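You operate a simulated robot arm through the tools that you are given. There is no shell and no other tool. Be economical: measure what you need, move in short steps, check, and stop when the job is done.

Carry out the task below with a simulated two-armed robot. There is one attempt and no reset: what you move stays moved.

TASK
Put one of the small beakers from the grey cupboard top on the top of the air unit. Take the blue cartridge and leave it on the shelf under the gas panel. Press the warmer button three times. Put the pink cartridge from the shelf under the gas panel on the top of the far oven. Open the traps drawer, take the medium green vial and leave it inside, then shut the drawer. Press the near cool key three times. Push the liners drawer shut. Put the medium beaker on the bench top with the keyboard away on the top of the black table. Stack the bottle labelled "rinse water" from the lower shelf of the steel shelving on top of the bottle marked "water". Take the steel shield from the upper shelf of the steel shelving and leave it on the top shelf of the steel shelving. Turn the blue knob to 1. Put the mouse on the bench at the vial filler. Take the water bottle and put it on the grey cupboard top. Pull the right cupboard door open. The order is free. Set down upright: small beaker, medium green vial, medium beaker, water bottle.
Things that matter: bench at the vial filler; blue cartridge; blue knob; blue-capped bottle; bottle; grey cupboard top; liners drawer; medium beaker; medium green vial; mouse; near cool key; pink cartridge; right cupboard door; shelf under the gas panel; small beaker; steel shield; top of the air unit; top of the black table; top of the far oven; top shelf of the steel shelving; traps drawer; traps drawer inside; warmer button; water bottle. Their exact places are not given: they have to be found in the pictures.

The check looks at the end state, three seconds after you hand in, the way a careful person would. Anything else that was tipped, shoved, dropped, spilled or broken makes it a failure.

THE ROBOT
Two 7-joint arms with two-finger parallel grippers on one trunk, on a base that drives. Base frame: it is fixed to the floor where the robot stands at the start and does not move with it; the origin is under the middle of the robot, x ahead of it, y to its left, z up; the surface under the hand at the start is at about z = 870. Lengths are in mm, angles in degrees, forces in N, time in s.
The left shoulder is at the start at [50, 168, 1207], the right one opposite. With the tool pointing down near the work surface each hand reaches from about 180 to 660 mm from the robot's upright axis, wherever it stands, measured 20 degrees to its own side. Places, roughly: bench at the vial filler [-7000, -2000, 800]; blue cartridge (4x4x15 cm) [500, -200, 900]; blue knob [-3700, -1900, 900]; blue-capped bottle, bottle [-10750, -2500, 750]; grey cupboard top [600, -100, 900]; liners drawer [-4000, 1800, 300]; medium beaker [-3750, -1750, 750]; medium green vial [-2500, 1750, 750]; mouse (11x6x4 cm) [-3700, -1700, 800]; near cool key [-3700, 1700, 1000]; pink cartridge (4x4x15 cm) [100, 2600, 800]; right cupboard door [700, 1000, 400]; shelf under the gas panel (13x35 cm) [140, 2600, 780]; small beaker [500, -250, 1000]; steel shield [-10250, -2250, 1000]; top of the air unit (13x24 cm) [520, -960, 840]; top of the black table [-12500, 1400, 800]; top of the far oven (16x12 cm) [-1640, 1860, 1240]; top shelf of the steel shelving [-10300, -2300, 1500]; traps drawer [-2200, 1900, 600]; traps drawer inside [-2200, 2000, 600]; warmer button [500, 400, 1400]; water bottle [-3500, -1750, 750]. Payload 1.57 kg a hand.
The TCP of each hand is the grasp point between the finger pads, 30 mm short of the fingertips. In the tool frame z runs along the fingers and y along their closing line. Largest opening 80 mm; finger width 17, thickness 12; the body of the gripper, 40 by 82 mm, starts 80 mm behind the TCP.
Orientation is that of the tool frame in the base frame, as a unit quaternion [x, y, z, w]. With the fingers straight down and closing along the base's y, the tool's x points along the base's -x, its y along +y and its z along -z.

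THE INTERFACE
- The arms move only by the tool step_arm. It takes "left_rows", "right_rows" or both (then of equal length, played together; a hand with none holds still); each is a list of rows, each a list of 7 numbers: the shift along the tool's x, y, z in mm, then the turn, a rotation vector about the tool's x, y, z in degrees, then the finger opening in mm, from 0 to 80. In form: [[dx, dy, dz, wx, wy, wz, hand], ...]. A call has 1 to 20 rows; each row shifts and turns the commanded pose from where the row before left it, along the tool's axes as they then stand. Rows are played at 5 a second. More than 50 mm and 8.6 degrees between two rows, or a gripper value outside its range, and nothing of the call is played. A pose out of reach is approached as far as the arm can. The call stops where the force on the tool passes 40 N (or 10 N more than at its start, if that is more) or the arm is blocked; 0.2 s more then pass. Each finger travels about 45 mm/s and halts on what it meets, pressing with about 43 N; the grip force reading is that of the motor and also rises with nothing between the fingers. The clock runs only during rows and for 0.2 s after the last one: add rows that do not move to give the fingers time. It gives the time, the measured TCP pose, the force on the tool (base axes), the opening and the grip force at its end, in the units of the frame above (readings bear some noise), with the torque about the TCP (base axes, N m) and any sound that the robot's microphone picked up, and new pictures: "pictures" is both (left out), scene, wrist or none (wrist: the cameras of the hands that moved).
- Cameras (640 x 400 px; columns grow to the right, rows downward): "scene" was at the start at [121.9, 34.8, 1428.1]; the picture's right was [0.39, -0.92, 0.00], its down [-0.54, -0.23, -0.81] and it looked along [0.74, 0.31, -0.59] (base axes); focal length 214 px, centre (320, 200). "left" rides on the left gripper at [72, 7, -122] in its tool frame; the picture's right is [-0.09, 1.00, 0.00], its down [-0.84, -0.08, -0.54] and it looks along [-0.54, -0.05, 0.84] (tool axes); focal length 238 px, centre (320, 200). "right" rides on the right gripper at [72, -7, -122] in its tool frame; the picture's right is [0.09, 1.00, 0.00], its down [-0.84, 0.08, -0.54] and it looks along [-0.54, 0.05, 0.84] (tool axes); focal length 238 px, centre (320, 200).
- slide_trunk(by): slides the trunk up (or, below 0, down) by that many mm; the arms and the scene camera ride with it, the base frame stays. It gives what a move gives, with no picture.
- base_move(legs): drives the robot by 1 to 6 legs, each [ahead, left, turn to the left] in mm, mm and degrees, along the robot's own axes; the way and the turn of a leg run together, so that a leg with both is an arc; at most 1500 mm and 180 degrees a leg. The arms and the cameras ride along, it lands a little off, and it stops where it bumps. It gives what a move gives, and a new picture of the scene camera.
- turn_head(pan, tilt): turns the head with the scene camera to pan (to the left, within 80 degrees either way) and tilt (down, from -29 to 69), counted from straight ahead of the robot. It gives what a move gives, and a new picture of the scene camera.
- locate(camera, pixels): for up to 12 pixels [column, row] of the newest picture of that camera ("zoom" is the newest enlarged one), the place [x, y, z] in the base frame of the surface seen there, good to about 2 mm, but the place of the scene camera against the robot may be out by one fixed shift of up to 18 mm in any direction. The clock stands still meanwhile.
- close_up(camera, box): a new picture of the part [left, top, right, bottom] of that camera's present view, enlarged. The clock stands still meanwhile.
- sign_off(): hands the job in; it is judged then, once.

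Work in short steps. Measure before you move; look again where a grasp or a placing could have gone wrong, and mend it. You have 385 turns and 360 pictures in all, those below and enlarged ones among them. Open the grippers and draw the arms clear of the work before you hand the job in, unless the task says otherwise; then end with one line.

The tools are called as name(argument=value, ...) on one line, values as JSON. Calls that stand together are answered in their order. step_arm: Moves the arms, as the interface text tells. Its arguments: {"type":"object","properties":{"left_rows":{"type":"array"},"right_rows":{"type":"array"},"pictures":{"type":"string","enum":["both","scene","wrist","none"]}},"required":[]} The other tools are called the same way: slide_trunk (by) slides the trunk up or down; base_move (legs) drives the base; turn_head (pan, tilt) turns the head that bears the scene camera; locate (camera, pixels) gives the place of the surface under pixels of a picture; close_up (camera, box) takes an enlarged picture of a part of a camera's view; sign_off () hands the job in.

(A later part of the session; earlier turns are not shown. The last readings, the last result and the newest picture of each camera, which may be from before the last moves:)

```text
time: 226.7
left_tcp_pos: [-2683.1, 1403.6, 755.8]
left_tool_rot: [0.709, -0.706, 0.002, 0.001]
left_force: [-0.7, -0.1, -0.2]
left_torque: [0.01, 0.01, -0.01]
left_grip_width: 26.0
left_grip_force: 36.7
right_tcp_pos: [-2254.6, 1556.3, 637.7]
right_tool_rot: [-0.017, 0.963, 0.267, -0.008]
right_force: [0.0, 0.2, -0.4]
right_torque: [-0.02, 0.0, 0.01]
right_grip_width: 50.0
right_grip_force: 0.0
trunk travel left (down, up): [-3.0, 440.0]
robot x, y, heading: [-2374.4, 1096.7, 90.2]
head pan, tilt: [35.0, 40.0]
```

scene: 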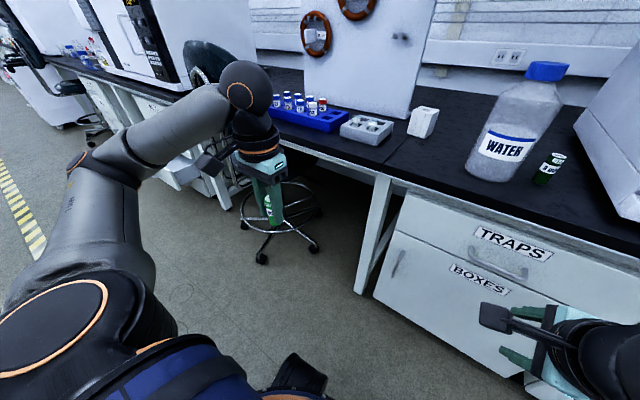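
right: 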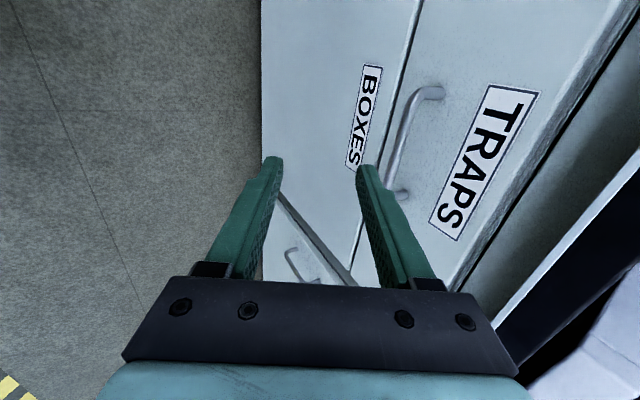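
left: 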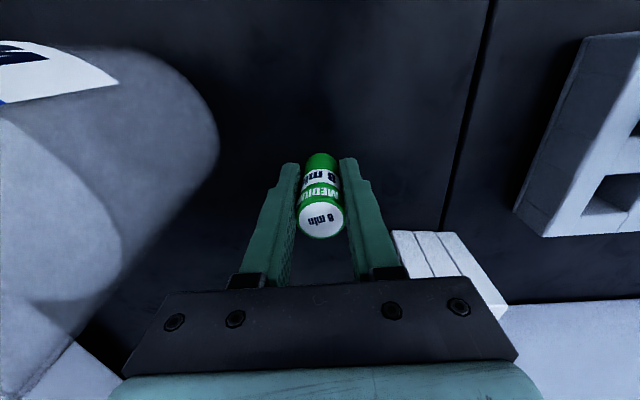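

locate(camera="right", pixels=[[403, 130], [397, 155], [412, 105], [436, 93], [403, 193], [450, 140], [520, 200], [560, 230]])

```text
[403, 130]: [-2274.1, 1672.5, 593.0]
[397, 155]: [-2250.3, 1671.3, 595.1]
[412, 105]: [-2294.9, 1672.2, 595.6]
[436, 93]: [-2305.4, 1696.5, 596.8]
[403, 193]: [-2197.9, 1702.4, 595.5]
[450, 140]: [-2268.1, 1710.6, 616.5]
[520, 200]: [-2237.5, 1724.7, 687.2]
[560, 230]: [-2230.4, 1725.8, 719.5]
```

Bar centre ≈[y 1677, z 594]. I go to the line 60 mm short of it with the fingers opened only 28 mm.

step_arm(right_rows=[[0, 27, 7, 0, 0, 0, 28], [0, 27, 7, 0, 0, 0, 28], [0, 26, 6, 0, 0, 0, 28], [0, 0, 0, 0, 0, 0, 28]], pictures="wrist")

```text
time: 227.7
left_tcp_pos: [-2684.5, 1404.9, 756.8]
left_tool_rot: [0.709, -0.706, 0.002, 0.001]
left_force: [-1.1, -0.3, -0.4]
left_torque: [-0.04, -0.02, -0.01]
left_grip_width: 26.1
left_grip_force: 37.3
right_tcp_pos: [-2257.4, 1637.0, 661.8]
right_tool_rot: [-0.017, 0.964, 0.267, -0.006]
right_force: [0.3, -0.6, 0.8]
right_torque: [-0.02, -0.02, 0.02]
right_grip_width: 28.1
right_grip_force: 0.0
trunk travel left (down, up): [-3.0, 440.0]
robot x, y, heading: [-2373.2, 1096.3, 90.1]
head pan, tilt: [35.0, 40.0]
```

right: 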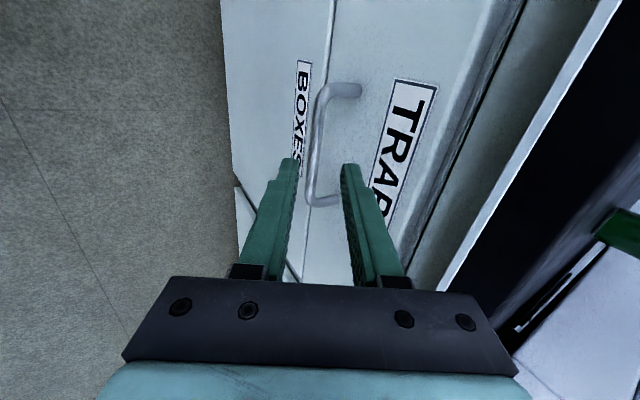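

The bar lies between the fingertips. I advance 58 mm along the fingers and close.

step_arm(right_rows=[[0, 0, 25, 0, 0, 0, 28], [0, 0, 20, 0, 0, 0, 28], [0, 0, 12, 0, 0, 0, 28], [0, 0, 0, 0, 0, 0, 10], [0, 0, 0, 0, 0, 0, 4], [0, 0, 0, 0, 0, 0, 4], [0, 0, 0, 0, 0, 0, 4]], pictures="wrist")

```text
time: 229.3
left_tcp_pos: [-2682.5, 1404.1, 755.8]
left_tool_rot: [0.708, -0.706, 0.001, 0.001]
left_force: [-1.1, 0.1, -0.4]
left_torque: [-0.02, 0.03, 0.03]
left_grip_width: 26.3
left_grip_force: 37.1
right_tcp_pos: [-2259.6, 1663.8, 611.2]
right_tool_rot: [-0.016, 0.964, 0.266, -0.007]
right_force: [-0.1, -10.5, -5.5]
right_torque: [-0.29, -0.13, -0.14]
right_grip_width: 14.4
right_grip_force: 6.0
trunk travel left (down, up): [-3.0, 440.0]
robot x, y, heading: [-2377.0, 1094.5, 90.4]
head pan, tilt: [35.0, 40.0]
```

right: 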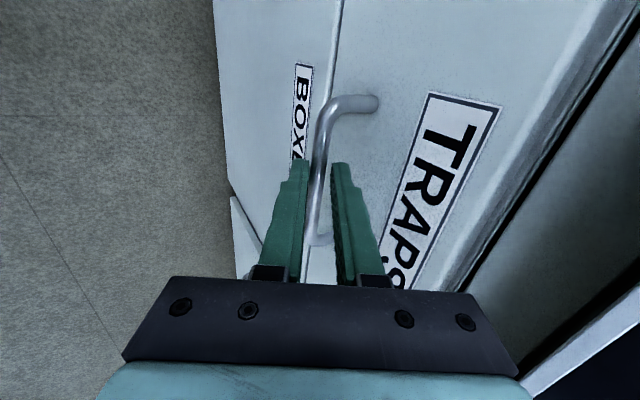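

Width 14 and still closing; I give it a moment.

step_arm(right_rows=[[0, 0, 0, 0, 0, 0, 4], [0, 0, 0, 0, 0, 0, 2], [0, 0, 0, 0, 0, 0, 2]], pictures="none")

```text
time: 230.1
left_tcp_pos: [-2683.7, 1404.4, 756.4]
left_tool_rot: [0.708, -0.706, 0.001, 0.002]
left_force: [0.2, -0.2, -0.4]
left_torque: [-0.04, 0.03, -0.04]
left_grip_width: 26.2
left_grip_force: 37.2
right_tcp_pos: [-2259.4, 1663.5, 612.9]
right_tool_rot: [-0.017, 0.964, 0.265, -0.007]
right_force: [-0.2, -12.4, -6.7]
right_torque: [-0.38, 0.04, -0.12]
right_grip_width: 14.8
right_grip_force: 7.5
trunk travel left (down, up): [-3.0, 440.0]
robot x, y, heading: [-2375.9, 1097.8, 90.2]
head pan, tilt: [35.0, 40.0]
```

Bar is held. I drive back 200 mm to open the drawer.

base_move(legs=[[-220, 0, 0]])

```text
time: 231.8
left_tcp_pos: [-2683.1, 1177.5, 756.7]
left_tool_rot: [0.709, -0.705, 0.001, 0.0]
left_force: [0.0, 0.4, 0.0]
left_torque: [0.0, -0.08, -0.02]
left_grip_width: 26.0
left_grip_force: 37.6
right_tcp_pos: [-2259.1, 1439.7, 616.6]
right_tool_rot: [-0.018, 0.963, 0.269, -0.008]
right_force: [10.6, 0.9, 16.8]
right_torque: [0.24, -0.07, -0.64]
right_grip_width: 11.0
right_grip_force: 28.5
trunk travel left (down, up): [-3.0, 440.0]
robot x, y, heading: [-2373.5, 872.6, 90.5]
head pan, tilt: [35.0, 40.0]
```

scene: 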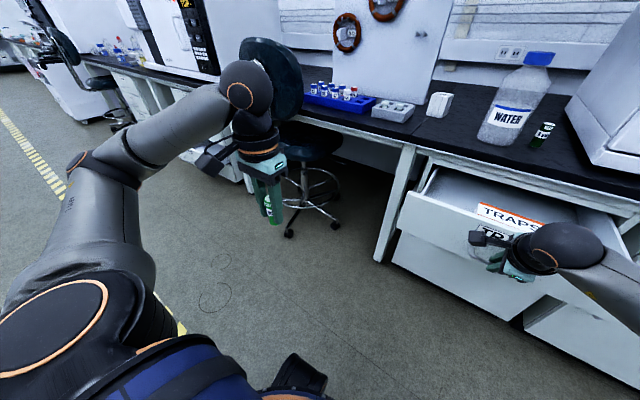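

The drawer is open about 220 mm. I release and withdraw the right hand along its fingers, then look in.

step_arm(right_rows=[[0, 0, 0, 0, 0, 0, 28], [0, 0, 0, 0, 0, 0, 28], [0, 0, -20, 0, 0, 0, 28], [0, 0, -40, 0, 0, 0, 28], [0, -35, 0, 0, 0, 0, 28], [0, -30, -30, 0, 0, 0, 28], [0, 0, 0, 0, 0, 0, 28]], pictures="none")

slide_trunk(by=166)

turn_head(pan=-10, tilt=45)

```text
time: 233.4
left_tcp_pos: [-2682.5, 1178.3, 755.4]
left_tool_rot: [0.71, -0.705, 0.001, 0.001]
left_force: [0.6, 0.0, -0.6]
left_torque: [-0.03, 0.03, 0.0]
left_grip_width: 26.0
left_grip_force: 37.0
right_tcp_pos: [-2256.5, 1338.0, 657.9]
right_tool_rot: [-0.017, 0.963, 0.269, -0.006]
right_force: [0.9, -0.3, 1.0]
right_torque: [0.02, 0.0, -0.01]
right_grip_width: 28.0
right_grip_force: 0.0
trunk travel left (down, up): [-3.0, 440.0]
robot x, y, heading: [-2374.2, 873.4, 90.4]
head pan, tilt: [35.0, 40.0]
```

```text
time: 235.3
left_tcp_pos: [-2683.3, 1179.3, 921.8]
left_tool_rot: [0.709, -0.705, 0.001, 0.001]
left_force: [0.5, 0.2, -0.2]
left_torque: [0.03, 0.0, 0.02]
left_grip_width: 26.0
left_grip_force: 36.6
right_tcp_pos: [-2256.5, 1339.5, 824.1]
right_tool_rot: [-0.018, 0.963, 0.269, -0.007]
right_force: [0.0, -0.9, 0.5]
right_torque: [0.0, 0.0, -0.03]
right_grip_width: 28.3
right_grip_force: 0.0
trunk travel left (down, up): [-169.0, 274.0]
robot x, y, heading: [-2373.7, 869.5, 90.6]
head pan, tilt: [35.0, 40.0]
```

```text
time: 236.4
left_tcp_pos: [-2683.0, 1178.5, 920.8]
left_tool_rot: [0.709, -0.705, 0.001, 0.001]
left_force: [0.4, -0.2, -1.0]
left_torque: [0.0, 0.03, 0.01]
left_grip_width: 26.0
left_grip_force: 37.1
right_tcp_pos: [-2256.2, 1338.6, 824.2]
right_tool_rot: [-0.018, 0.963, 0.269, -0.007]
right_force: [-1.3, -0.2, 0.5]
right_torque: [-0.01, -0.01, -0.04]
right_grip_width: 27.8
right_grip_force: 0.2
trunk travel left (down, up): [-169.0, 274.0]
robot x, y, heading: [-2373.4, 872.5, 90.4]
head pan, tilt: [-10.0, 45.0]
```

scene: 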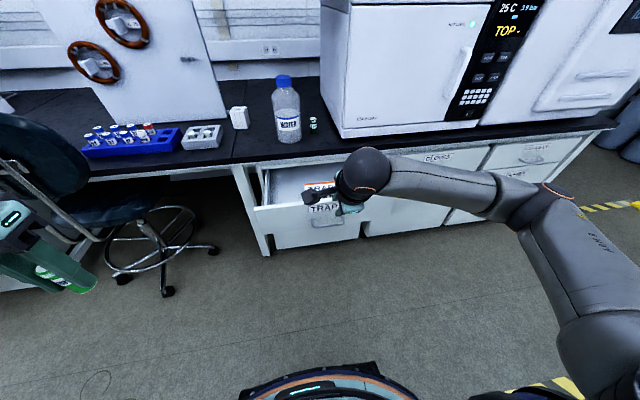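

The interior has a card near the middle. I move right 285 mm and forward 130 mm, then view the drawer with the left wrist camera.

base_move(legs=[[0, -285, -0.4], [150, 0, 0]])

step_arm(left_rows=[[-40, 0, 0, 0, 0, 0, 14], [-40, 0, 0, 0, 0, 0, 14], [-40, 0, 0, 0, 0, 0, 14], [0, 0, 0, 0, 0, 0, 14]], pictures="both")

```text
time: 240.5
left_tcp_pos: [-2398.9, 1334.6, 923.6]
left_tool_rot: [-0.706, 0.709, -0.001, -0.001]
left_force: [-0.2, 0.0, -0.8]
left_torque: [0.03, 0.01, 0.01]
left_grip_width: 25.9
left_grip_force: 36.9
right_tcp_pos: [-1970.3, 1490.5, 824.4]
right_tool_rot: [-0.013, 0.963, 0.269, -0.005]
right_force: [-0.9, -0.1, -0.2]
right_torque: [0.0, 0.02, 0.02]
right_grip_width: 28.0
right_grip_force: 0.0
trunk travel left (down, up): [-169.0, 274.0]
robot x, y, heading: [-2091.0, 1024.1, 90.0]
head pan, tilt: [-10.0, 45.0]
```

scene: 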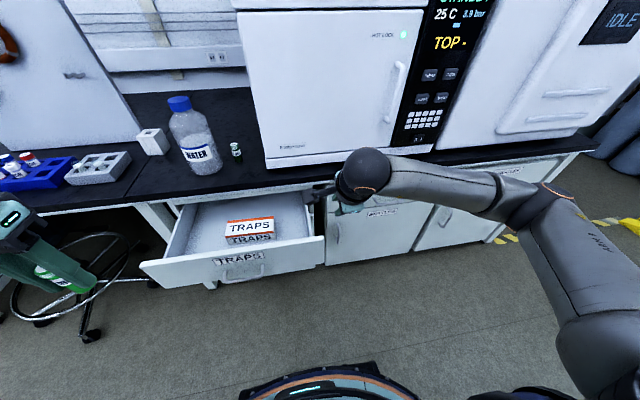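

```text
time: 241.5
left_tcp_pos: [-2398.8, 1453.9, 921.9]
left_tool_rot: [-0.706, 0.708, -0.001, -0.001]
left_force: [0.4, -0.5, 0.0]
left_torque: [-0.02, 0.01, -0.01]
left_grip_width: 25.9
left_grip_force: 37.2
right_tcp_pos: [-1969.3, 1489.8, 823.1]
right_tool_rot: [-0.012, 0.963, 0.269, -0.006]
right_force: [0.2, -0.7, 0.0]
right_torque: [-0.02, -0.01, 0.01]
right_grip_width: 27.7
right_grip_force: 0.2
trunk travel left (down, up): [-169.0, 274.0]
robot x, y, heading: [-2095.8, 1024.0, 89.8]
head pan, tilt: [-10.0, 45.0]
```

scene: 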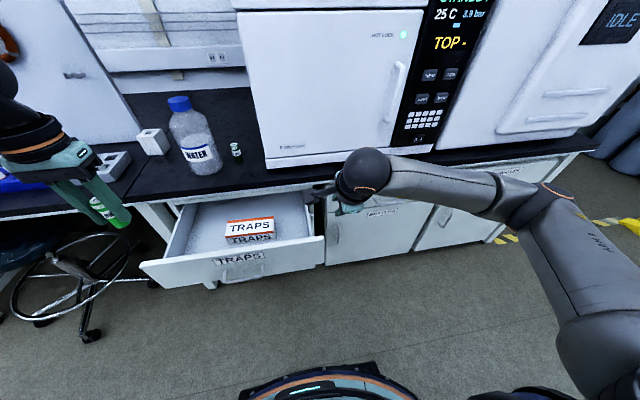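
left: 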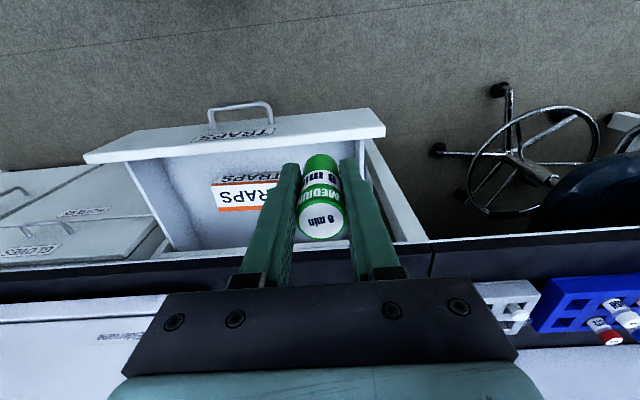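

locate(camera="left", pixels=[[180, 210], [200, 235], [240, 190], [230, 145], [375, 128], [395, 190], [410, 220], [275, 225], [220, 165], [360, 165]])

locate(camera="scene", pixels=[[200, 225], [195, 245], [270, 215], [290, 225], [215, 210], [185, 240], [225, 255], [250, 228], [250, 240]])

```text
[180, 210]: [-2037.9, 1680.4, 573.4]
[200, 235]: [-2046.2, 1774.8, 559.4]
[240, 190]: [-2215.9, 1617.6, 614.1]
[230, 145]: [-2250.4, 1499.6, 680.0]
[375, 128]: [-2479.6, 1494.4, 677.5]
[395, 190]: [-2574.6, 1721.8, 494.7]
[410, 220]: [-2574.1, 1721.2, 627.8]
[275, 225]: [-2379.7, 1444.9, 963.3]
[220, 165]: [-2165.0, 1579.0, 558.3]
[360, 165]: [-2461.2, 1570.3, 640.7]
```

```text
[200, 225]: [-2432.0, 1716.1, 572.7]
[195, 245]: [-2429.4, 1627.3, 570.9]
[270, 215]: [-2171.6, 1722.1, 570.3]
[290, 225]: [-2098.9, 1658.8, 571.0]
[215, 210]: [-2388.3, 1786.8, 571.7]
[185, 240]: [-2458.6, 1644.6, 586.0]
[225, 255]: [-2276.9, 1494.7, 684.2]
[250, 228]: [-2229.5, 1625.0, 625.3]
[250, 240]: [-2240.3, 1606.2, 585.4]
```

Drawer floor z≈558; a box sits at x≈-2290..-2170. I'll set the vial at [-2375,1600]. First raise the right hand out of the way and drive 85 mm in.

step_arm(right_rows=[[0, -20, -40, 0, 0, 0, 28], [0, -20, -40, 0, 0, 0, 28]], left_rows=[[-30, -12, 0, 0, 0, 0, 14], [-30, -12, 0, 0, 0, 0, 14]], pictures="none")

base_move(legs=[[85, 0, 0]])

slide_trunk(by=-166)

step_arm(left_rows=[[0, 0, 30, 0, 0, 0, 14], [0, 0, 30, 0, 0, 0, 14], [0, 0, 0, 0, 0, 0, 14]], pictures="both")

```text
time: 242.1
left_tcp_pos: [-2374.0, 1512.3, 922.2]
left_tool_rot: [-0.706, 0.708, -0.001, -0.002]
left_force: [0.1, 0.1, -0.6]
left_torque: [0.07, -0.01, 0.0]
left_grip_width: 26.0
left_grip_force: 36.7
right_tcp_pos: [-1967.4, 1415.2, 871.9]
right_tool_rot: [-0.012, 0.963, 0.269, -0.006]
right_force: [0.0, 0.3, 0.3]
right_torque: [0.02, 0.01, -0.02]
right_grip_width: 28.3
right_grip_force: 0.0
trunk travel left (down, up): [-169.0, 274.0]
robot x, y, heading: [-2093.3, 1024.6, 89.8]
head pan, tilt: [-10.0, 45.0]
```

```text
time: 243.2
left_tcp_pos: [-2374.3, 1597.2, 923.0]
left_tool_rot: [-0.706, 0.708, -0.001, -0.001]
left_force: [0.6, -0.3, -0.5]
left_torque: [0.0, 0.03, 0.01]
left_grip_width: 25.7
left_grip_force: 37.3
right_tcp_pos: [-1969.2, 1500.1, 871.4]
right_tool_rot: [-0.013, 0.963, 0.269, -0.005]
right_force: [0.5, 0.1, 0.4]
right_torque: [0.01, 0.02, 0.03]
right_grip_width: 28.2
right_grip_force: 0.1
trunk travel left (down, up): [-169.0, 274.0]
robot x, y, heading: [-2090.0, 1109.3, 89.8]
head pan, tilt: [-10.0, 45.0]
```

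scene: 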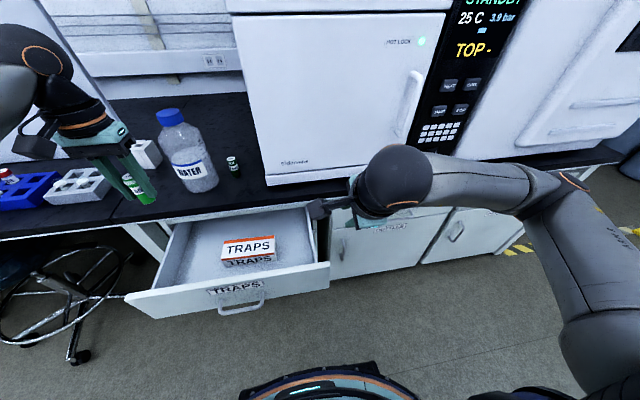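

```text
time: 245.1
left_tcp_pos: [-2374.1, 1597.1, 756.1]
left_tool_rot: [-0.706, 0.708, -0.001, -0.001]
left_force: [-0.7, 0.4, -1.1]
left_torque: [0.0, -0.01, -0.01]
left_grip_width: 25.8
left_grip_force: 36.9
right_tcp_pos: [-1967.5, 1500.0, 705.9]
right_tool_rot: [-0.013, 0.963, 0.269, -0.005]
right_force: [0.6, 0.5, -0.8]
right_torque: [-0.01, 0.0, -0.02]
right_grip_width: 27.9
right_grip_force: 0.1
trunk travel left (down, up): [-3.0, 440.0]
robot x, y, heading: [-2093.9, 1108.9, 90.1]
head pan, tilt: [-10.0, 45.0]
```

```text
time: 245.8
left_tcp_pos: [-2375.0, 1597.5, 695.0]
left_tool_rot: [-0.706, 0.708, -0.001, -0.001]
left_force: [0.4, 0.1, -0.3]
left_torque: [-0.01, 0.0, 0.02]
left_grip_width: 25.9
left_grip_force: 37.2
right_tcp_pos: [-1968.3, 1499.5, 704.1]
right_tool_rot: [-0.014, 0.963, 0.27, -0.006]
right_force: [-0.1, -0.3, 0.3]
right_torque: [-0.01, 0.02, 0.0]
right_grip_width: 27.8
right_grip_force: 0.1
trunk travel left (down, up): [-3.0, 440.0]
robot x, y, heading: [-2094.0, 1108.3, 89.9]
head pan, tilt: [-10.0, 45.0]
```

scene: 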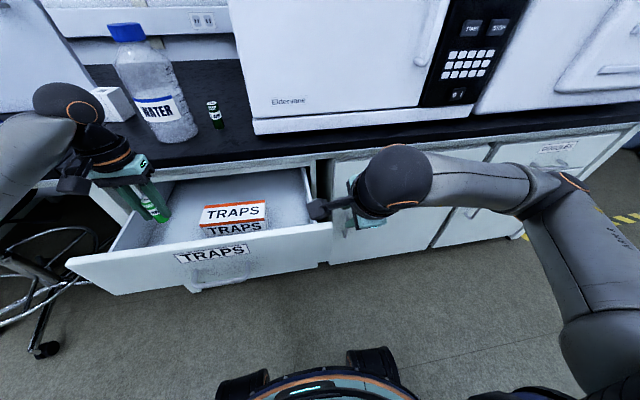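
left: 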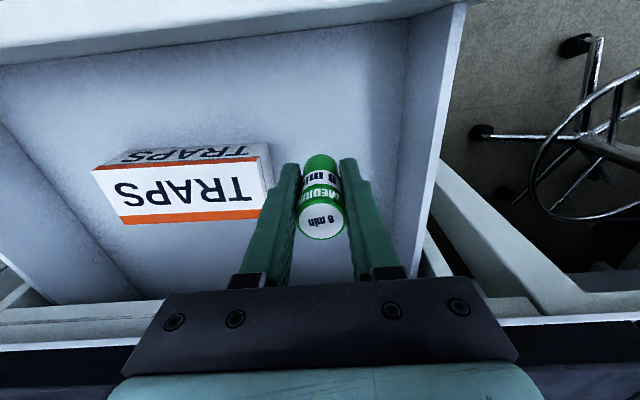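

Clear spot. I lower the vial to the drawer floor.

step_arm(left_rows=[[0, 0, 40, 0, 0, 0, 14], [0, 0, 35, 0, 0, 0, 14], [0, 0, 14, 0, 0, 0, 14], [0, 0, 3, 0, 0, 0, 14], [0, 0, 2, 0, 0, 0, 14], [0, 0, 0, 0, 0, 0, 14]], pictures="wrist")

```text
time: 247.2
left_tcp_pos: [-2375.4, 1596.3, 602.2]
left_tool_rot: [-0.706, 0.708, -0.002, -0.001]
left_force: [-0.9, 0.4, 5.4]
left_torque: [0.04, 0.03, 0.01]
left_grip_width: 26.1
left_grip_force: 37.0
right_tcp_pos: [-1966.5, 1500.1, 705.7]
right_tool_rot: [-0.013, 0.963, 0.268, -0.005]
right_force: [0.0, -0.5, 0.5]
right_torque: [0.03, 0.0, 0.02]
right_grip_width: 27.9
right_grip_force: 0.0
trunk travel left (down, up): [-3.0, 440.0]
robot x, y, heading: [-2091.8, 1105.7, 90.0]
head pan, tilt: [-10.0, 45.0]
```

left: 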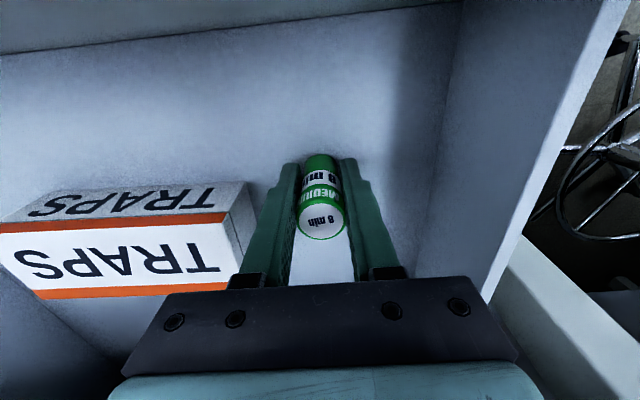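

Contact (5 N). I open moderately and rise straight up.

step_arm(left_rows=[[0, 0, 0, 0, 0, 0, 36], [0, 0, 0, 0, 0, 0, 44], [0, 0, 0, 0, 0, 0, 44], [0, 0, -30, 0, 0, 0, 44], [0, 0, -40, 0, 0, 0, 44], [0, 0, -40, 0, 0, 0, 44], [0, 0, -40, 0, 0, 0, 44], [30, 0, -30, 0, 0, 0, 44]], pictures="wrist")

```text
time: 249.1
left_tcp_pos: [-2375.3, 1567.4, 782.5]
left_tool_rot: [-0.706, 0.708, -0.002, -0.002]
left_force: [0.5, -0.2, -0.6]
left_torque: [0.03, -0.02, -0.02]
left_grip_width: 44.0
left_grip_force: 0.1
right_tcp_pos: [-1967.2, 1499.8, 705.4]
right_tool_rot: [-0.013, 0.963, 0.269, -0.006]
right_force: [0.4, -0.6, -0.7]
right_torque: [-0.02, 0.0, 0.01]
right_grip_width: 27.9
right_grip_force: 0.1
trunk travel left (down, up): [-3.0, 440.0]
robot x, y, heading: [-2090.9, 1109.2, 90.2]
head pan, tilt: [-10.0, 45.0]
```

left: 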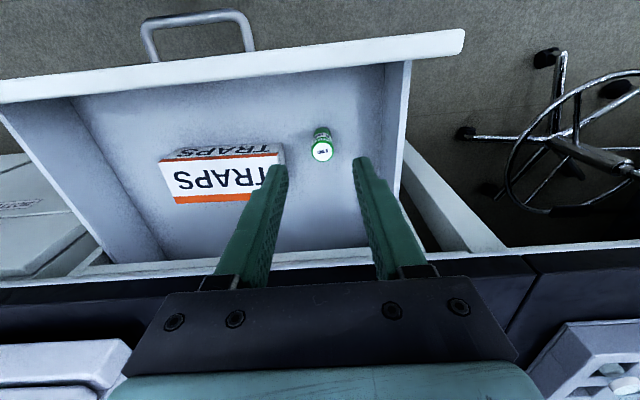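

The vial stands upright in the drawer. To shut it I'll push with the right hand's fingertips: back off 250 mm, tilt the right hand further and close its fingers.

base_move(legs=[[-230, 0, 0], [0, 165, 0]])

step_arm(right_rows=[[0, 0, 0, -8.4, 0, 0, 0], [0, 0, 0, -8.4, 0, 0, 0], [0, 0, 0, -8.4, 0, 0, 0], [0, 0, 0, 0, 0, 0, 0]], pictures="both")

```text
time: 252.5
left_tcp_pos: [-2537.7, 1329.5, 782.5]
left_tool_rot: [-0.707, 0.707, -0.001, -0.001]
left_force: [-0.8, 0.3, 0.1]
left_torque: [-0.01, -0.02, -0.01]
left_grip_width: 43.9
left_grip_force: 0.2
right_tcp_pos: [-2129.5, 1263.3, 705.7]
right_tool_rot: [-0.014, 0.963, 0.269, -0.006]
right_force: [-0.2, 0.5, 0.6]
right_torque: [-0.04, -0.01, -0.02]
right_grip_width: 28.2
right_grip_force: 0.1
trunk travel left (down, up): [-3.0, 440.0]
robot x, y, heading: [-2253.9, 871.5, 89.9]
head pan, tilt: [-10.0, 45.0]
```

scene: 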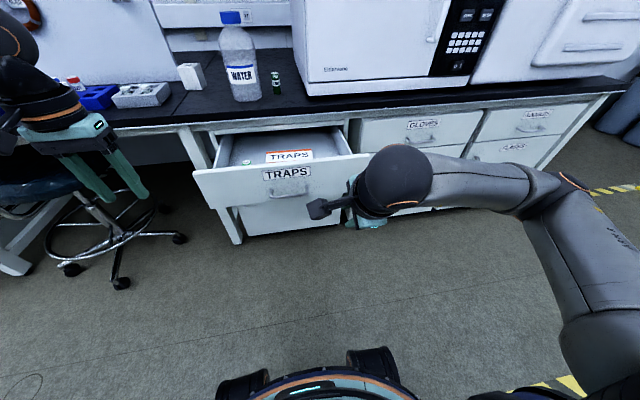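

```text
time: 253.5
left_tcp_pos: [-2538.6, 1330.7, 782.1]
left_tool_rot: [-0.707, 0.707, -0.002, -0.001]
left_force: [-0.3, -0.1, -0.1]
left_torque: [-0.01, -0.01, 0.02]
left_grip_width: 44.0
left_grip_force: 0.1
right_tcp_pos: [-2143.7, 1280.7, 705.7]
right_tool_rot: [-0.012, 0.881, 0.472, -0.009]
right_force: [0.3, -0.6, 0.2]
right_torque: [0.02, 0.02, 0.0]
right_grip_width: 0.0
right_grip_force: 21.3
right hand out of reach, approached as far as the arm can: row 2, 3
trunk travel left (down, up): [-3.0, 440.0]
robot x, y, heading: [-2252.9, 872.7, 90.1]
head pan, tilt: [-10.0, 45.0]
```

scene: 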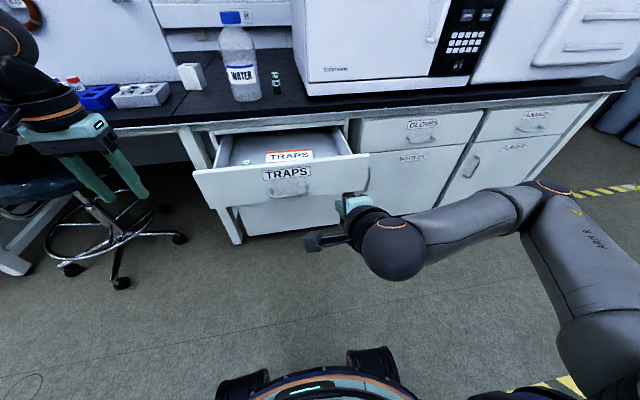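
right: 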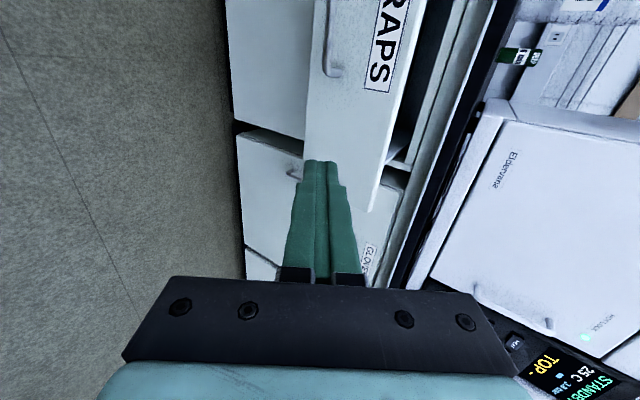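

Tip is too high (z≈689 vs face 570-680); I lower 64 mm while extending 60 mm.

step_arm(right_rows=[[0, -5, 21, 0, 0, 0, 0], [0, -5, 21, 0, 0, 0, 0], [0, -5, 21, 0, 0, 0, 0], [0, -5, 22, 0, 0, 0, 0], [0, 0, 0, 0, 0, 0, 0]], pictures="none")

```text
time: 254.7
left_tcp_pos: [-2537.8, 1328.5, 782.5]
left_tool_rot: [-0.707, 0.708, -0.001, -0.002]
left_force: [0.1, -0.4, -0.6]
left_torque: [-0.01, -0.01, 0.03]
left_grip_width: 44.0
left_grip_force: 0.1
right_tcp_pos: [-2144.5, 1339.8, 643.3]
right_tool_rot: [-0.013, 0.881, 0.473, -0.009]
right_force: [-0.2, -1.0, -0.1]
right_torque: [0.03, 0.0, -0.05]
right_grip_width: 0.0
right_grip_force: 20.7
trunk travel left (down, up): [-3.0, 440.0]
robot x, y, heading: [-2255.7, 871.7, 90.3]
head pan, tilt: [-10.0, 45.0]
```

Tip is at z≈627. I raise the left hand clear, then push gently with short base legs so the vial doesn't topple.

step_arm(left_rows=[[25, 0, -40, 0, 0, 0, 44], [25, 0, -40, 0, 0, 0, 44], [25, 0, -40, 0, 0, 0, 44], [0, 0, -30, 0, 0, 0, 44]], pictures="none")

base_move(legs=[[105, 0, 0], [30, 0, 0], [40, 0, 0], [40, 0, 0], [40, 0, 0], [40, 0, 0]])

```text
time: 255.7
left_tcp_pos: [-2536.6, 1254.1, 932.5]
left_tool_rot: [-0.706, 0.708, -0.002, -0.003]
left_force: [0.6, 0.1, 0.4]
left_torque: [-0.02, 0.03, -0.02]
left_grip_width: 43.9
left_grip_force: 0.1
right_tcp_pos: [-2143.8, 1339.6, 643.4]
right_tool_rot: [-0.012, 0.881, 0.472, -0.009]
right_force: [-0.5, 0.1, -0.6]
right_torque: [-0.02, 0.03, 0.0]
right_grip_width: 0.1
right_grip_force: 21.3
trunk travel left (down, up): [-3.0, 440.0]
robot x, y, heading: [-2250.9, 869.5, 90.3]
head pan, tilt: [-10.0, 45.0]
```

```text
time: 259.2
left_tcp_pos: [-2535.2, 1548.0, 933.0]
left_tool_rot: [-0.706, 0.708, -0.001, -0.002]
left_force: [0.4, -0.4, 0.0]
left_torque: [-0.01, -0.02, -0.01]
left_grip_width: 44.2
left_grip_force: 0.1
right_tcp_pos: [-2142.2, 1633.2, 643.7]
right_tool_rot: [-0.012, 0.881, 0.472, -0.008]
right_force: [0.1, -1.0, -0.7]
right_torque: [0.02, 0.03, -0.03]
right_grip_width: 0.0
right_grip_force: 21.4
trunk travel left (down, up): [-3.0, 440.0]
robot x, y, heading: [-2256.0, 1164.6, 90.1]
head pan, tilt: [-10.0, 45.0]
```

scene: 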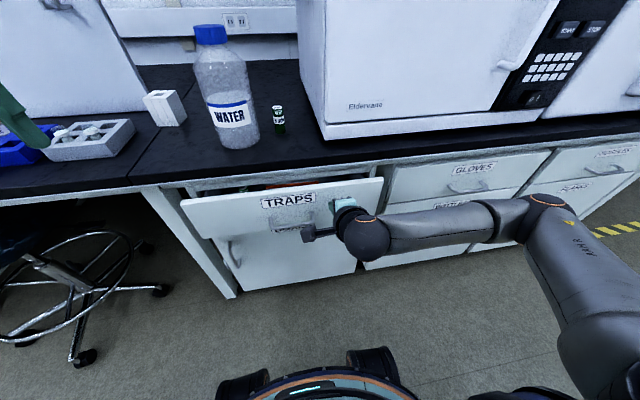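

The drawer is almost shut (tip y≈1658 of 1711). I continue with short legs.

base_move(legs=[[20, 0, 0], [15, 0, 0], [10, 0, 0], [8, 0, 0]])

```text
time: 261.2
left_tcp_pos: [-2535.0, 1600.2, 933.3]
left_tool_rot: [-0.705, 0.709, -0.001, -0.001]
left_force: [0.9, -0.3, 0.2]
left_torque: [-0.02, -0.01, 0.03]
left_grip_width: 44.0
left_grip_force: 0.1
right_tcp_pos: [-2142.5, 1680.5, 644.3]
right_tool_rot: [-0.013, 0.883, 0.47, -0.01]
right_force: [2.0, -6.1, 3.9]
right_torque: [0.09, -0.03, -0.12]
right_grip_width: 0.1
right_grip_force: 21.4
trunk travel left (down, up): [-3.0, 440.0]
robot x, y, heading: [-2255.0, 1217.5, 89.7]
head pan, tilt: [-10.0, 45.0]
stopped in leg 4: the force on the tool passed its limit at 44 N (the readings are from after the stop); the commanded pose is now the measured one
```

scene: 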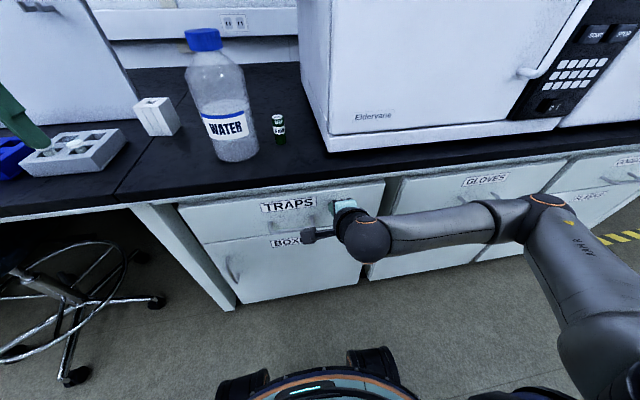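

The traps drawer is shut. I back off and drive left toward x≈-3650 at y≈750.

base_move(legs=[[-470, 0, 0], [0, 1300, 0.3]])

slide_trunk(by=250)

turn_head(pan=5, tilt=20)

```text
time: 275.3
left_tcp_pos: [-3856.6, 1120.5, 932.2]
left_tool_rot: [0.714, -0.7, 0.001, 0.002]
left_force: [-0.2, 0.5, -1.1]
left_torque: [0.03, 0.0, 0.0]
left_grip_width: 43.9
left_grip_force: 0.1
right_tcp_pos: [-3467.6, 1211.8, 643.2]
right_tool_rot: [-0.023, 0.883, 0.469, -0.015]
right_force: [0.3, 0.3, -0.2]
right_torque: [0.01, 0.04, 0.01]
right_grip_width: 0.3
right_grip_force: 20.7
trunk travel left (down, up): [-3.0, 440.0]
robot x, y, heading: [-3568.6, 742.7, 91.5]
head pan, tilt: [-10.0, 45.0]
```

scene: 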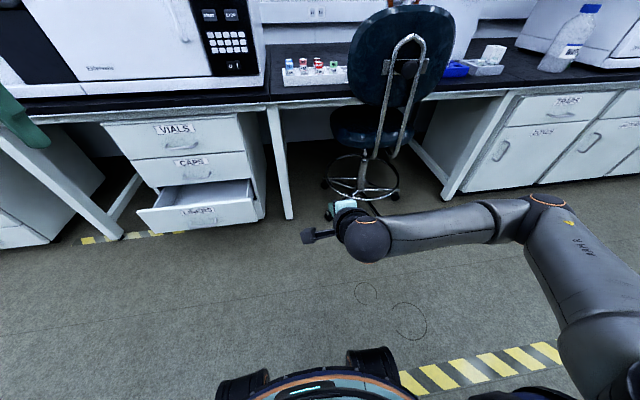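

```text
time: 277.9
left_tcp_pos: [-3856.1, 1120.6, 1181.8]
left_tool_rot: [0.713, -0.701, 0.001, 0.001]
left_force: [-1.0, -0.9, -0.2]
left_torque: [-0.01, 0.01, -0.02]
left_grip_width: 44.0
left_grip_force: 0.1
right_tcp_pos: [-3467.9, 1210.7, 894.2]
right_tool_rot: [-0.024, 0.883, 0.468, -0.015]
right_force: [-0.8, 0.5, 0.1]
right_torque: [-0.01, 0.03, 0.0]
right_grip_width: 0.1
right_grip_force: 21.1
trunk travel left (down, up): [-253.0, 190.0]
robot x, y, heading: [-3562.0, 743.3, 91.1]
head pan, tilt: [-10.0, 45.0]
```

```text
time: 278.8
left_tcp_pos: [-3855.5, 1121.2, 1182.3]
left_tool_rot: [0.713, -0.701, 0.001, 0.001]
left_force: [-0.1, 0.8, -0.4]
left_torque: [-0.04, 0.01, 0.0]
left_grip_width: 44.2
left_grip_force: 0.1
right_tcp_pos: [-3467.5, 1211.1, 893.0]
right_tool_rot: [-0.024, 0.882, 0.47, -0.014]
right_force: [0.2, -0.7, 0.1]
right_torque: [0.0, 0.0, 0.0]
right_grip_width: 0.1
right_grip_force: 20.9
trunk travel left (down, up): [-253.0, 190.0]
robot x, y, heading: [-3567.4, 746.0, 91.5]
head pan, tilt: [5.0, 20.0]
```

scene: 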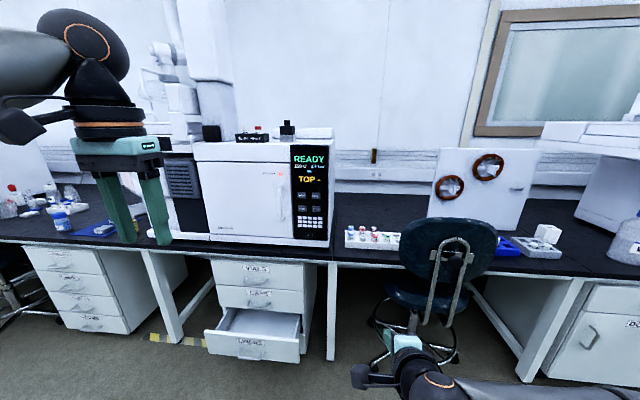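

The open drawer is LINERS. I enlarge the oven keypad and locate keys and drawer.

close_up(camera="scene", box=[280, 140, 340, 250])

locate(camera="scene", pixels=[[304, 196], [318, 196], [304, 209], [318, 209], [250, 345], [220, 330], [285, 345], [250, 330], [265, 320], [250, 300], [310, 180], [250, 355]])

```text
3.64 times, centred on (310, 195) of scene
```

zoom: 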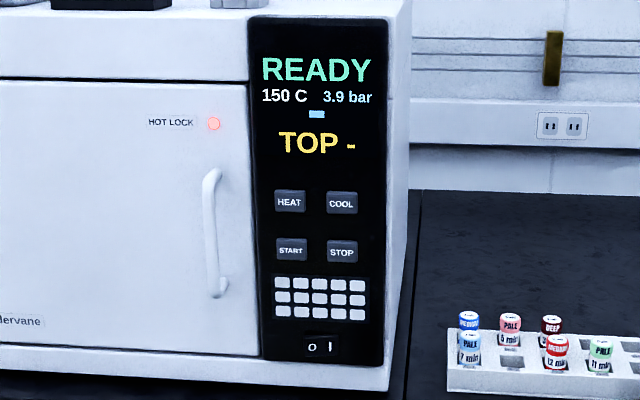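

```text
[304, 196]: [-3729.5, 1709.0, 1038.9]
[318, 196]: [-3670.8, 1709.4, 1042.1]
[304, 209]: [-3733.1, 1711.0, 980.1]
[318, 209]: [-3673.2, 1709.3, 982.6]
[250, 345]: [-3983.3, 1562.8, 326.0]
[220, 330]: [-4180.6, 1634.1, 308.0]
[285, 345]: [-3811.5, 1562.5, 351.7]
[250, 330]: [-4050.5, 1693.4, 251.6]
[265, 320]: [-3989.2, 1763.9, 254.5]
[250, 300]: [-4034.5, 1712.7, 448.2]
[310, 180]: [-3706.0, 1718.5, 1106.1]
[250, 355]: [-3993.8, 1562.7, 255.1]
```

COOL is at ≈[-3671,1709,1030]. I use the right hand: raise it and finish levelling it.

step_arm(right_rows=[[0, 37, -25, 0, 0, 0, 0], [0, 37, -25, 0, 0, 0, 0], [0, 37, -25, 0, 0, 0, 0], [0, 37, -25, 0, 0, 0, 0], [0, 25, 40, 0, 0, 0, 0], [0, 0, 0, -8.4, 0, 0, 0], [0, 0, 0, -8.4, 0, 0, 0], [0, 0, 0, -8.4, 0, 0, 0], [0, 0, 0, -8.4, 0, 0, 0], [0, 0, 0, 0, 0, 0, 0]], pictures="wrist")

```text
time: 281.0
left_tcp_pos: [-3855.2, 1122.0, 1182.5]
left_tool_rot: [0.713, -0.701, 0.0, 0.002]
left_force: [0.2, 0.2, -0.9]
left_torque: [0.0, -0.03, 0.02]
left_grip_width: 43.9
left_grip_force: 0.2
right_tcp_pos: [-3466.5, 1258.1, 1069.5]
right_tool_rot: [-0.018, 0.709, 0.705, -0.023]
right_force: [0.1, -0.2, -1.0]
right_torque: [0.03, 0.0, 0.03]
right_grip_width: 0.2
right_grip_force: 21.3
trunk travel left (down, up): [-253.0, 190.0]
robot x, y, heading: [-3563.0, 742.5, 91.1]
head pan, tilt: [5.0, 20.0]
```

right: 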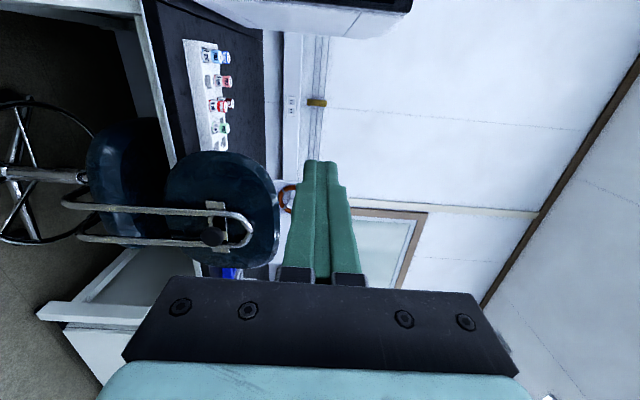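

Level now. I shift left 205 mm, advance 330 mm and drop 40 mm, then look through the wrist camera.

base_move(legs=[[0, 205, -1.1], [320, 0, 0]])

slide_trunk(by=-40)

close_up(camera="right", box=[0, 0, 640, 400])

```text
time: 285.1
left_tcp_pos: [-4060.5, 1440.6, 1182.3]
left_tool_rot: [0.711, -0.703, 0.001, 0.001]
left_force: [0.9, -0.6, -0.8]
left_torque: [0.01, 0.02, 0.02]
left_grip_width: 44.0
left_grip_force: 0.1
right_tcp_pos: [-3669.9, 1573.2, 1070.0]
right_tool_rot: [-0.015, 0.709, 0.704, -0.019]
right_force: [0.3, 0.2, -1.0]
right_torque: [-0.01, -0.01, 0.0]
right_grip_width: 0.0
right_grip_force: 21.3
trunk travel left (down, up): [-253.0, 190.0]
robot x, y, heading: [-3770.9, 1063.0, 90.6]
head pan, tilt: [5.0, 20.0]
```

scene: 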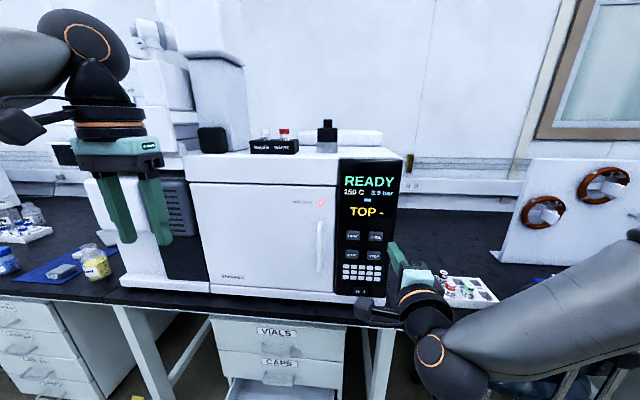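

```text
time: 285.9
left_tcp_pos: [-4058.9, 1439.6, 1142.4]
left_tool_rot: [0.71, -0.704, 0.0, 0.001]
left_force: [0.2, 0.4, -0.4]
left_torque: [-0.01, 0.0, 0.03]
left_grip_width: 43.9
left_grip_force: 0.0
right_tcp_pos: [-3670.0, 1574.3, 1031.6]
right_tool_rot: [-0.015, 0.709, 0.705, -0.018]
right_force: [0.4, 0.3, 0.4]
right_torque: [0.0, -0.01, 0.01]
right_grip_width: 0.0
right_grip_force: 21.4
trunk travel left (down, up): [-213.0, 230.0]
robot x, y, heading: [-3773.7, 1062.5, 90.7]
head pan, tilt: [5.0, 20.0]
```

```text
1.00 times, centred on (320, 200) of right (not enlarged: the box is as wide or as high as the picture)
```

zoom: 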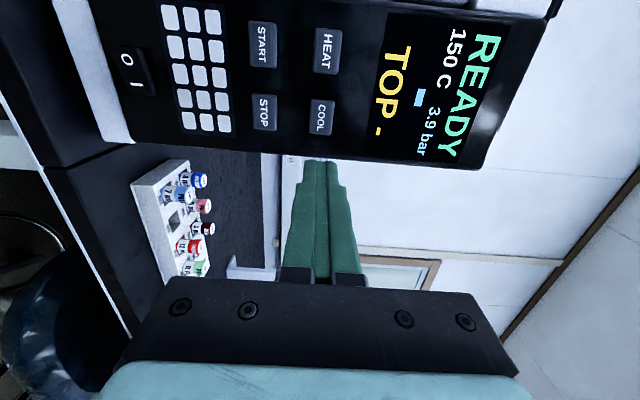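

COOL is at (322,117) in this view; I locate it precisely.

locate(camera="zoom", pixels=[[322, 117], [326, 52], [265, 112], [345, 117]])

```text
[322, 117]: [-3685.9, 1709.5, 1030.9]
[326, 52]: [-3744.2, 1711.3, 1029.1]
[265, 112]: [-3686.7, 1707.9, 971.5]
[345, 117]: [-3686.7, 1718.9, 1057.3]
```

Key at [-3686,1709.5,1031]. I shift the hand 14 mm left and drive 88 mm closer.

step_arm(right_rows=[[14, 0, 0, 0, 0, 0, 0], [0, 0, 0, 0, 0, 0, 0]], pictures="none")

base_move(legs=[[88, 0, 0]])

close_up(camera="right", box=[0, 0, 640, 400])

```text
time: 286.5
left_tcp_pos: [-4059.5, 1440.0, 1141.1]
left_tool_rot: [0.71, -0.704, 0.001, 0.001]
left_force: [0.3, -0.3, -0.8]
left_torque: [-0.04, 0.02, -0.05]
left_grip_width: 43.9
left_grip_force: 0.0
right_tcp_pos: [-3684.0, 1574.7, 1030.5]
right_tool_rot: [-0.014, 0.709, 0.705, -0.017]
right_force: [-0.1, 0.0, -0.2]
right_torque: [-0.01, -0.03, -0.04]
right_grip_width: 0.0
right_grip_force: 21.2
trunk travel left (down, up): [-213.0, 230.0]
robot x, y, heading: [-3771.5, 1060.4, 90.9]
head pan, tilt: [5.0, 20.0]
```

```text
time: 287.6
left_tcp_pos: [-4061.8, 1528.6, 1142.9]
left_tool_rot: [0.711, -0.704, 0.001, 0.001]
left_force: [0.0, 0.1, 0.1]
left_torque: [-0.02, 0.01, -0.01]
left_grip_width: 44.2
left_grip_force: 0.0
right_tcp_pos: [-3683.6, 1661.6, 1029.6]
right_tool_rot: [-0.015, 0.709, 0.704, -0.018]
right_force: [0.1, 0.0, 0.4]
right_torque: [0.02, 0.01, -0.04]
right_grip_width: 0.0
right_grip_force: 21.7
trunk travel left (down, up): [-213.0, 230.0]
robot x, y, heading: [-3775.3, 1146.2, 90.7]
head pan, tilt: [5.0, 20.0]
```

scene: 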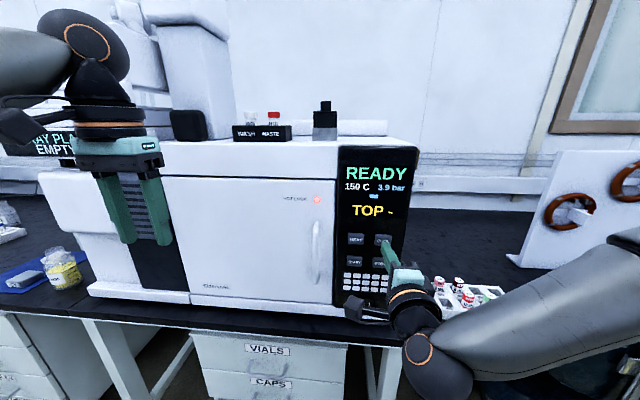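

```text
1.00 times, centred on (320, 200) of right (not enlarged: the box is as wide or as high as the picture)
```

zoom: 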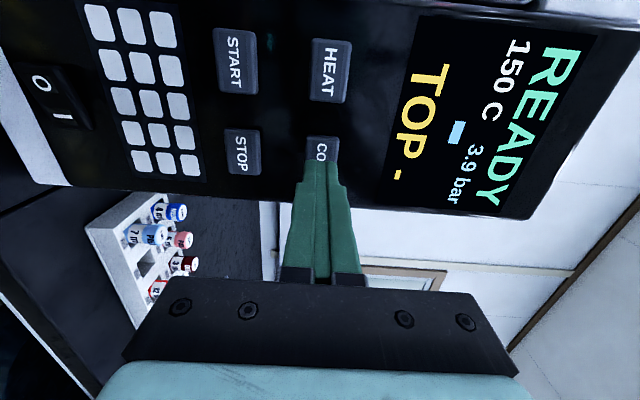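

The fingertip is over COOL. I press in small steps listening for the click.

step_arm(right_rows=[[0, 0, 14, 0, 0, 0, 0], [0, 0, 3, 0, 0, 0, 0], [0, 0, 2, 0, 0, 0, 0], [0, 0, 2, 0, 0, 0, 0], [0, 0, 2, 0, 0, 0, 0], [0, 0, 0, 0, 0, 0, 0]], pictures="none")

```text
time: 289.0
left_tcp_pos: [-4061.4, 1529.5, 1141.3]
left_tool_rot: [0.71, -0.704, 0.001, 0.002]
left_force: [0.2, -0.3, 0.1]
left_torque: [-0.02, 0.0, 0.0]
left_grip_width: 44.1
left_grip_force: 0.1
right_tcp_pos: [-3685.3, 1682.6, 1030.1]
right_tool_rot: [-0.014, 0.709, 0.704, -0.018]
right_force: [0.5, -1.9, -1.0]
right_torque: [0.0, 0.0, -0.03]
right_grip_width: 0.0
right_grip_force: 21.9
trunk travel left (down, up): [-213.0, 230.0]
robot x, y, heading: [-3775.2, 1147.8, 90.6]
head pan, tilt: [5.0, 20.0]
heard: click
```

One click. I repeat twice.

step_arm(right_rows=[[0, 0, -12, 0, 0, 0, 0], [0, 0, 0, 0, 0, 0, 0], [0, 0, 8, 0, 0, 0, 0], [0, 0, 2, 0, 0, 0, 0], [0, 0, 2, 0, 0, 0, 0], [0, 0, 1, 0, 0, 0, 0]], pictures="none")

step_arm(right_rows=[[0, 0, -12, 0, 0, 0, 0], [0, 0, 0, 0, 0, 0, 0], [0, 0, 8, 0, 0, 0, 0], [0, 0, 2, 0, 0, 0, 0], [0, 0, 2, 0, 0, 0, 0], [0, 0, 0, 0, 0, 0, 0]], pictures="none")

```text
time: 290.4
left_tcp_pos: [-4060.2, 1527.9, 1142.4]
left_tool_rot: [0.71, -0.704, 0.002, 0.001]
left_force: [0.5, 0.3, -0.5]
left_torque: [0.02, 0.02, -0.02]
left_grip_width: 44.4
left_grip_force: 0.1
right_tcp_pos: [-3685.3, 1683.9, 1031.0]
right_tool_rot: [-0.015, 0.709, 0.705, -0.017]
right_force: [1.6, -5.4, -0.5]
right_torque: [0.0, 0.0, -0.13]
right_grip_width: 0.3
right_grip_force: 21.6
trunk travel left (down, up): [-213.0, 230.0]
robot x, y, heading: [-3776.3, 1148.9, 90.4]
head pan, tilt: [5.0, 20.0]
heard: click
```

```text
time: 291.8
left_tcp_pos: [-4060.3, 1528.1, 1143.1]
left_tool_rot: [0.71, -0.704, 0.001, 0.001]
left_force: [0.7, 0.1, 0.4]
left_torque: [-0.02, 0.01, 0.0]
left_grip_width: 44.0
left_grip_force: 0.1
right_tcp_pos: [-3683.9, 1684.0, 1030.0]
right_tool_rot: [-0.013, 0.709, 0.705, -0.017]
right_force: [1.9, -4.2, -0.4]
right_torque: [-0.02, 0.03, -0.08]
right_grip_width: 0.0
right_grip_force: 21.3
trunk travel left (down, up): [-213.0, 230.0]
robot x, y, heading: [-3777.5, 1146.8, 90.7]
head pan, tilt: [5.0, 20.0]
heard: click
```

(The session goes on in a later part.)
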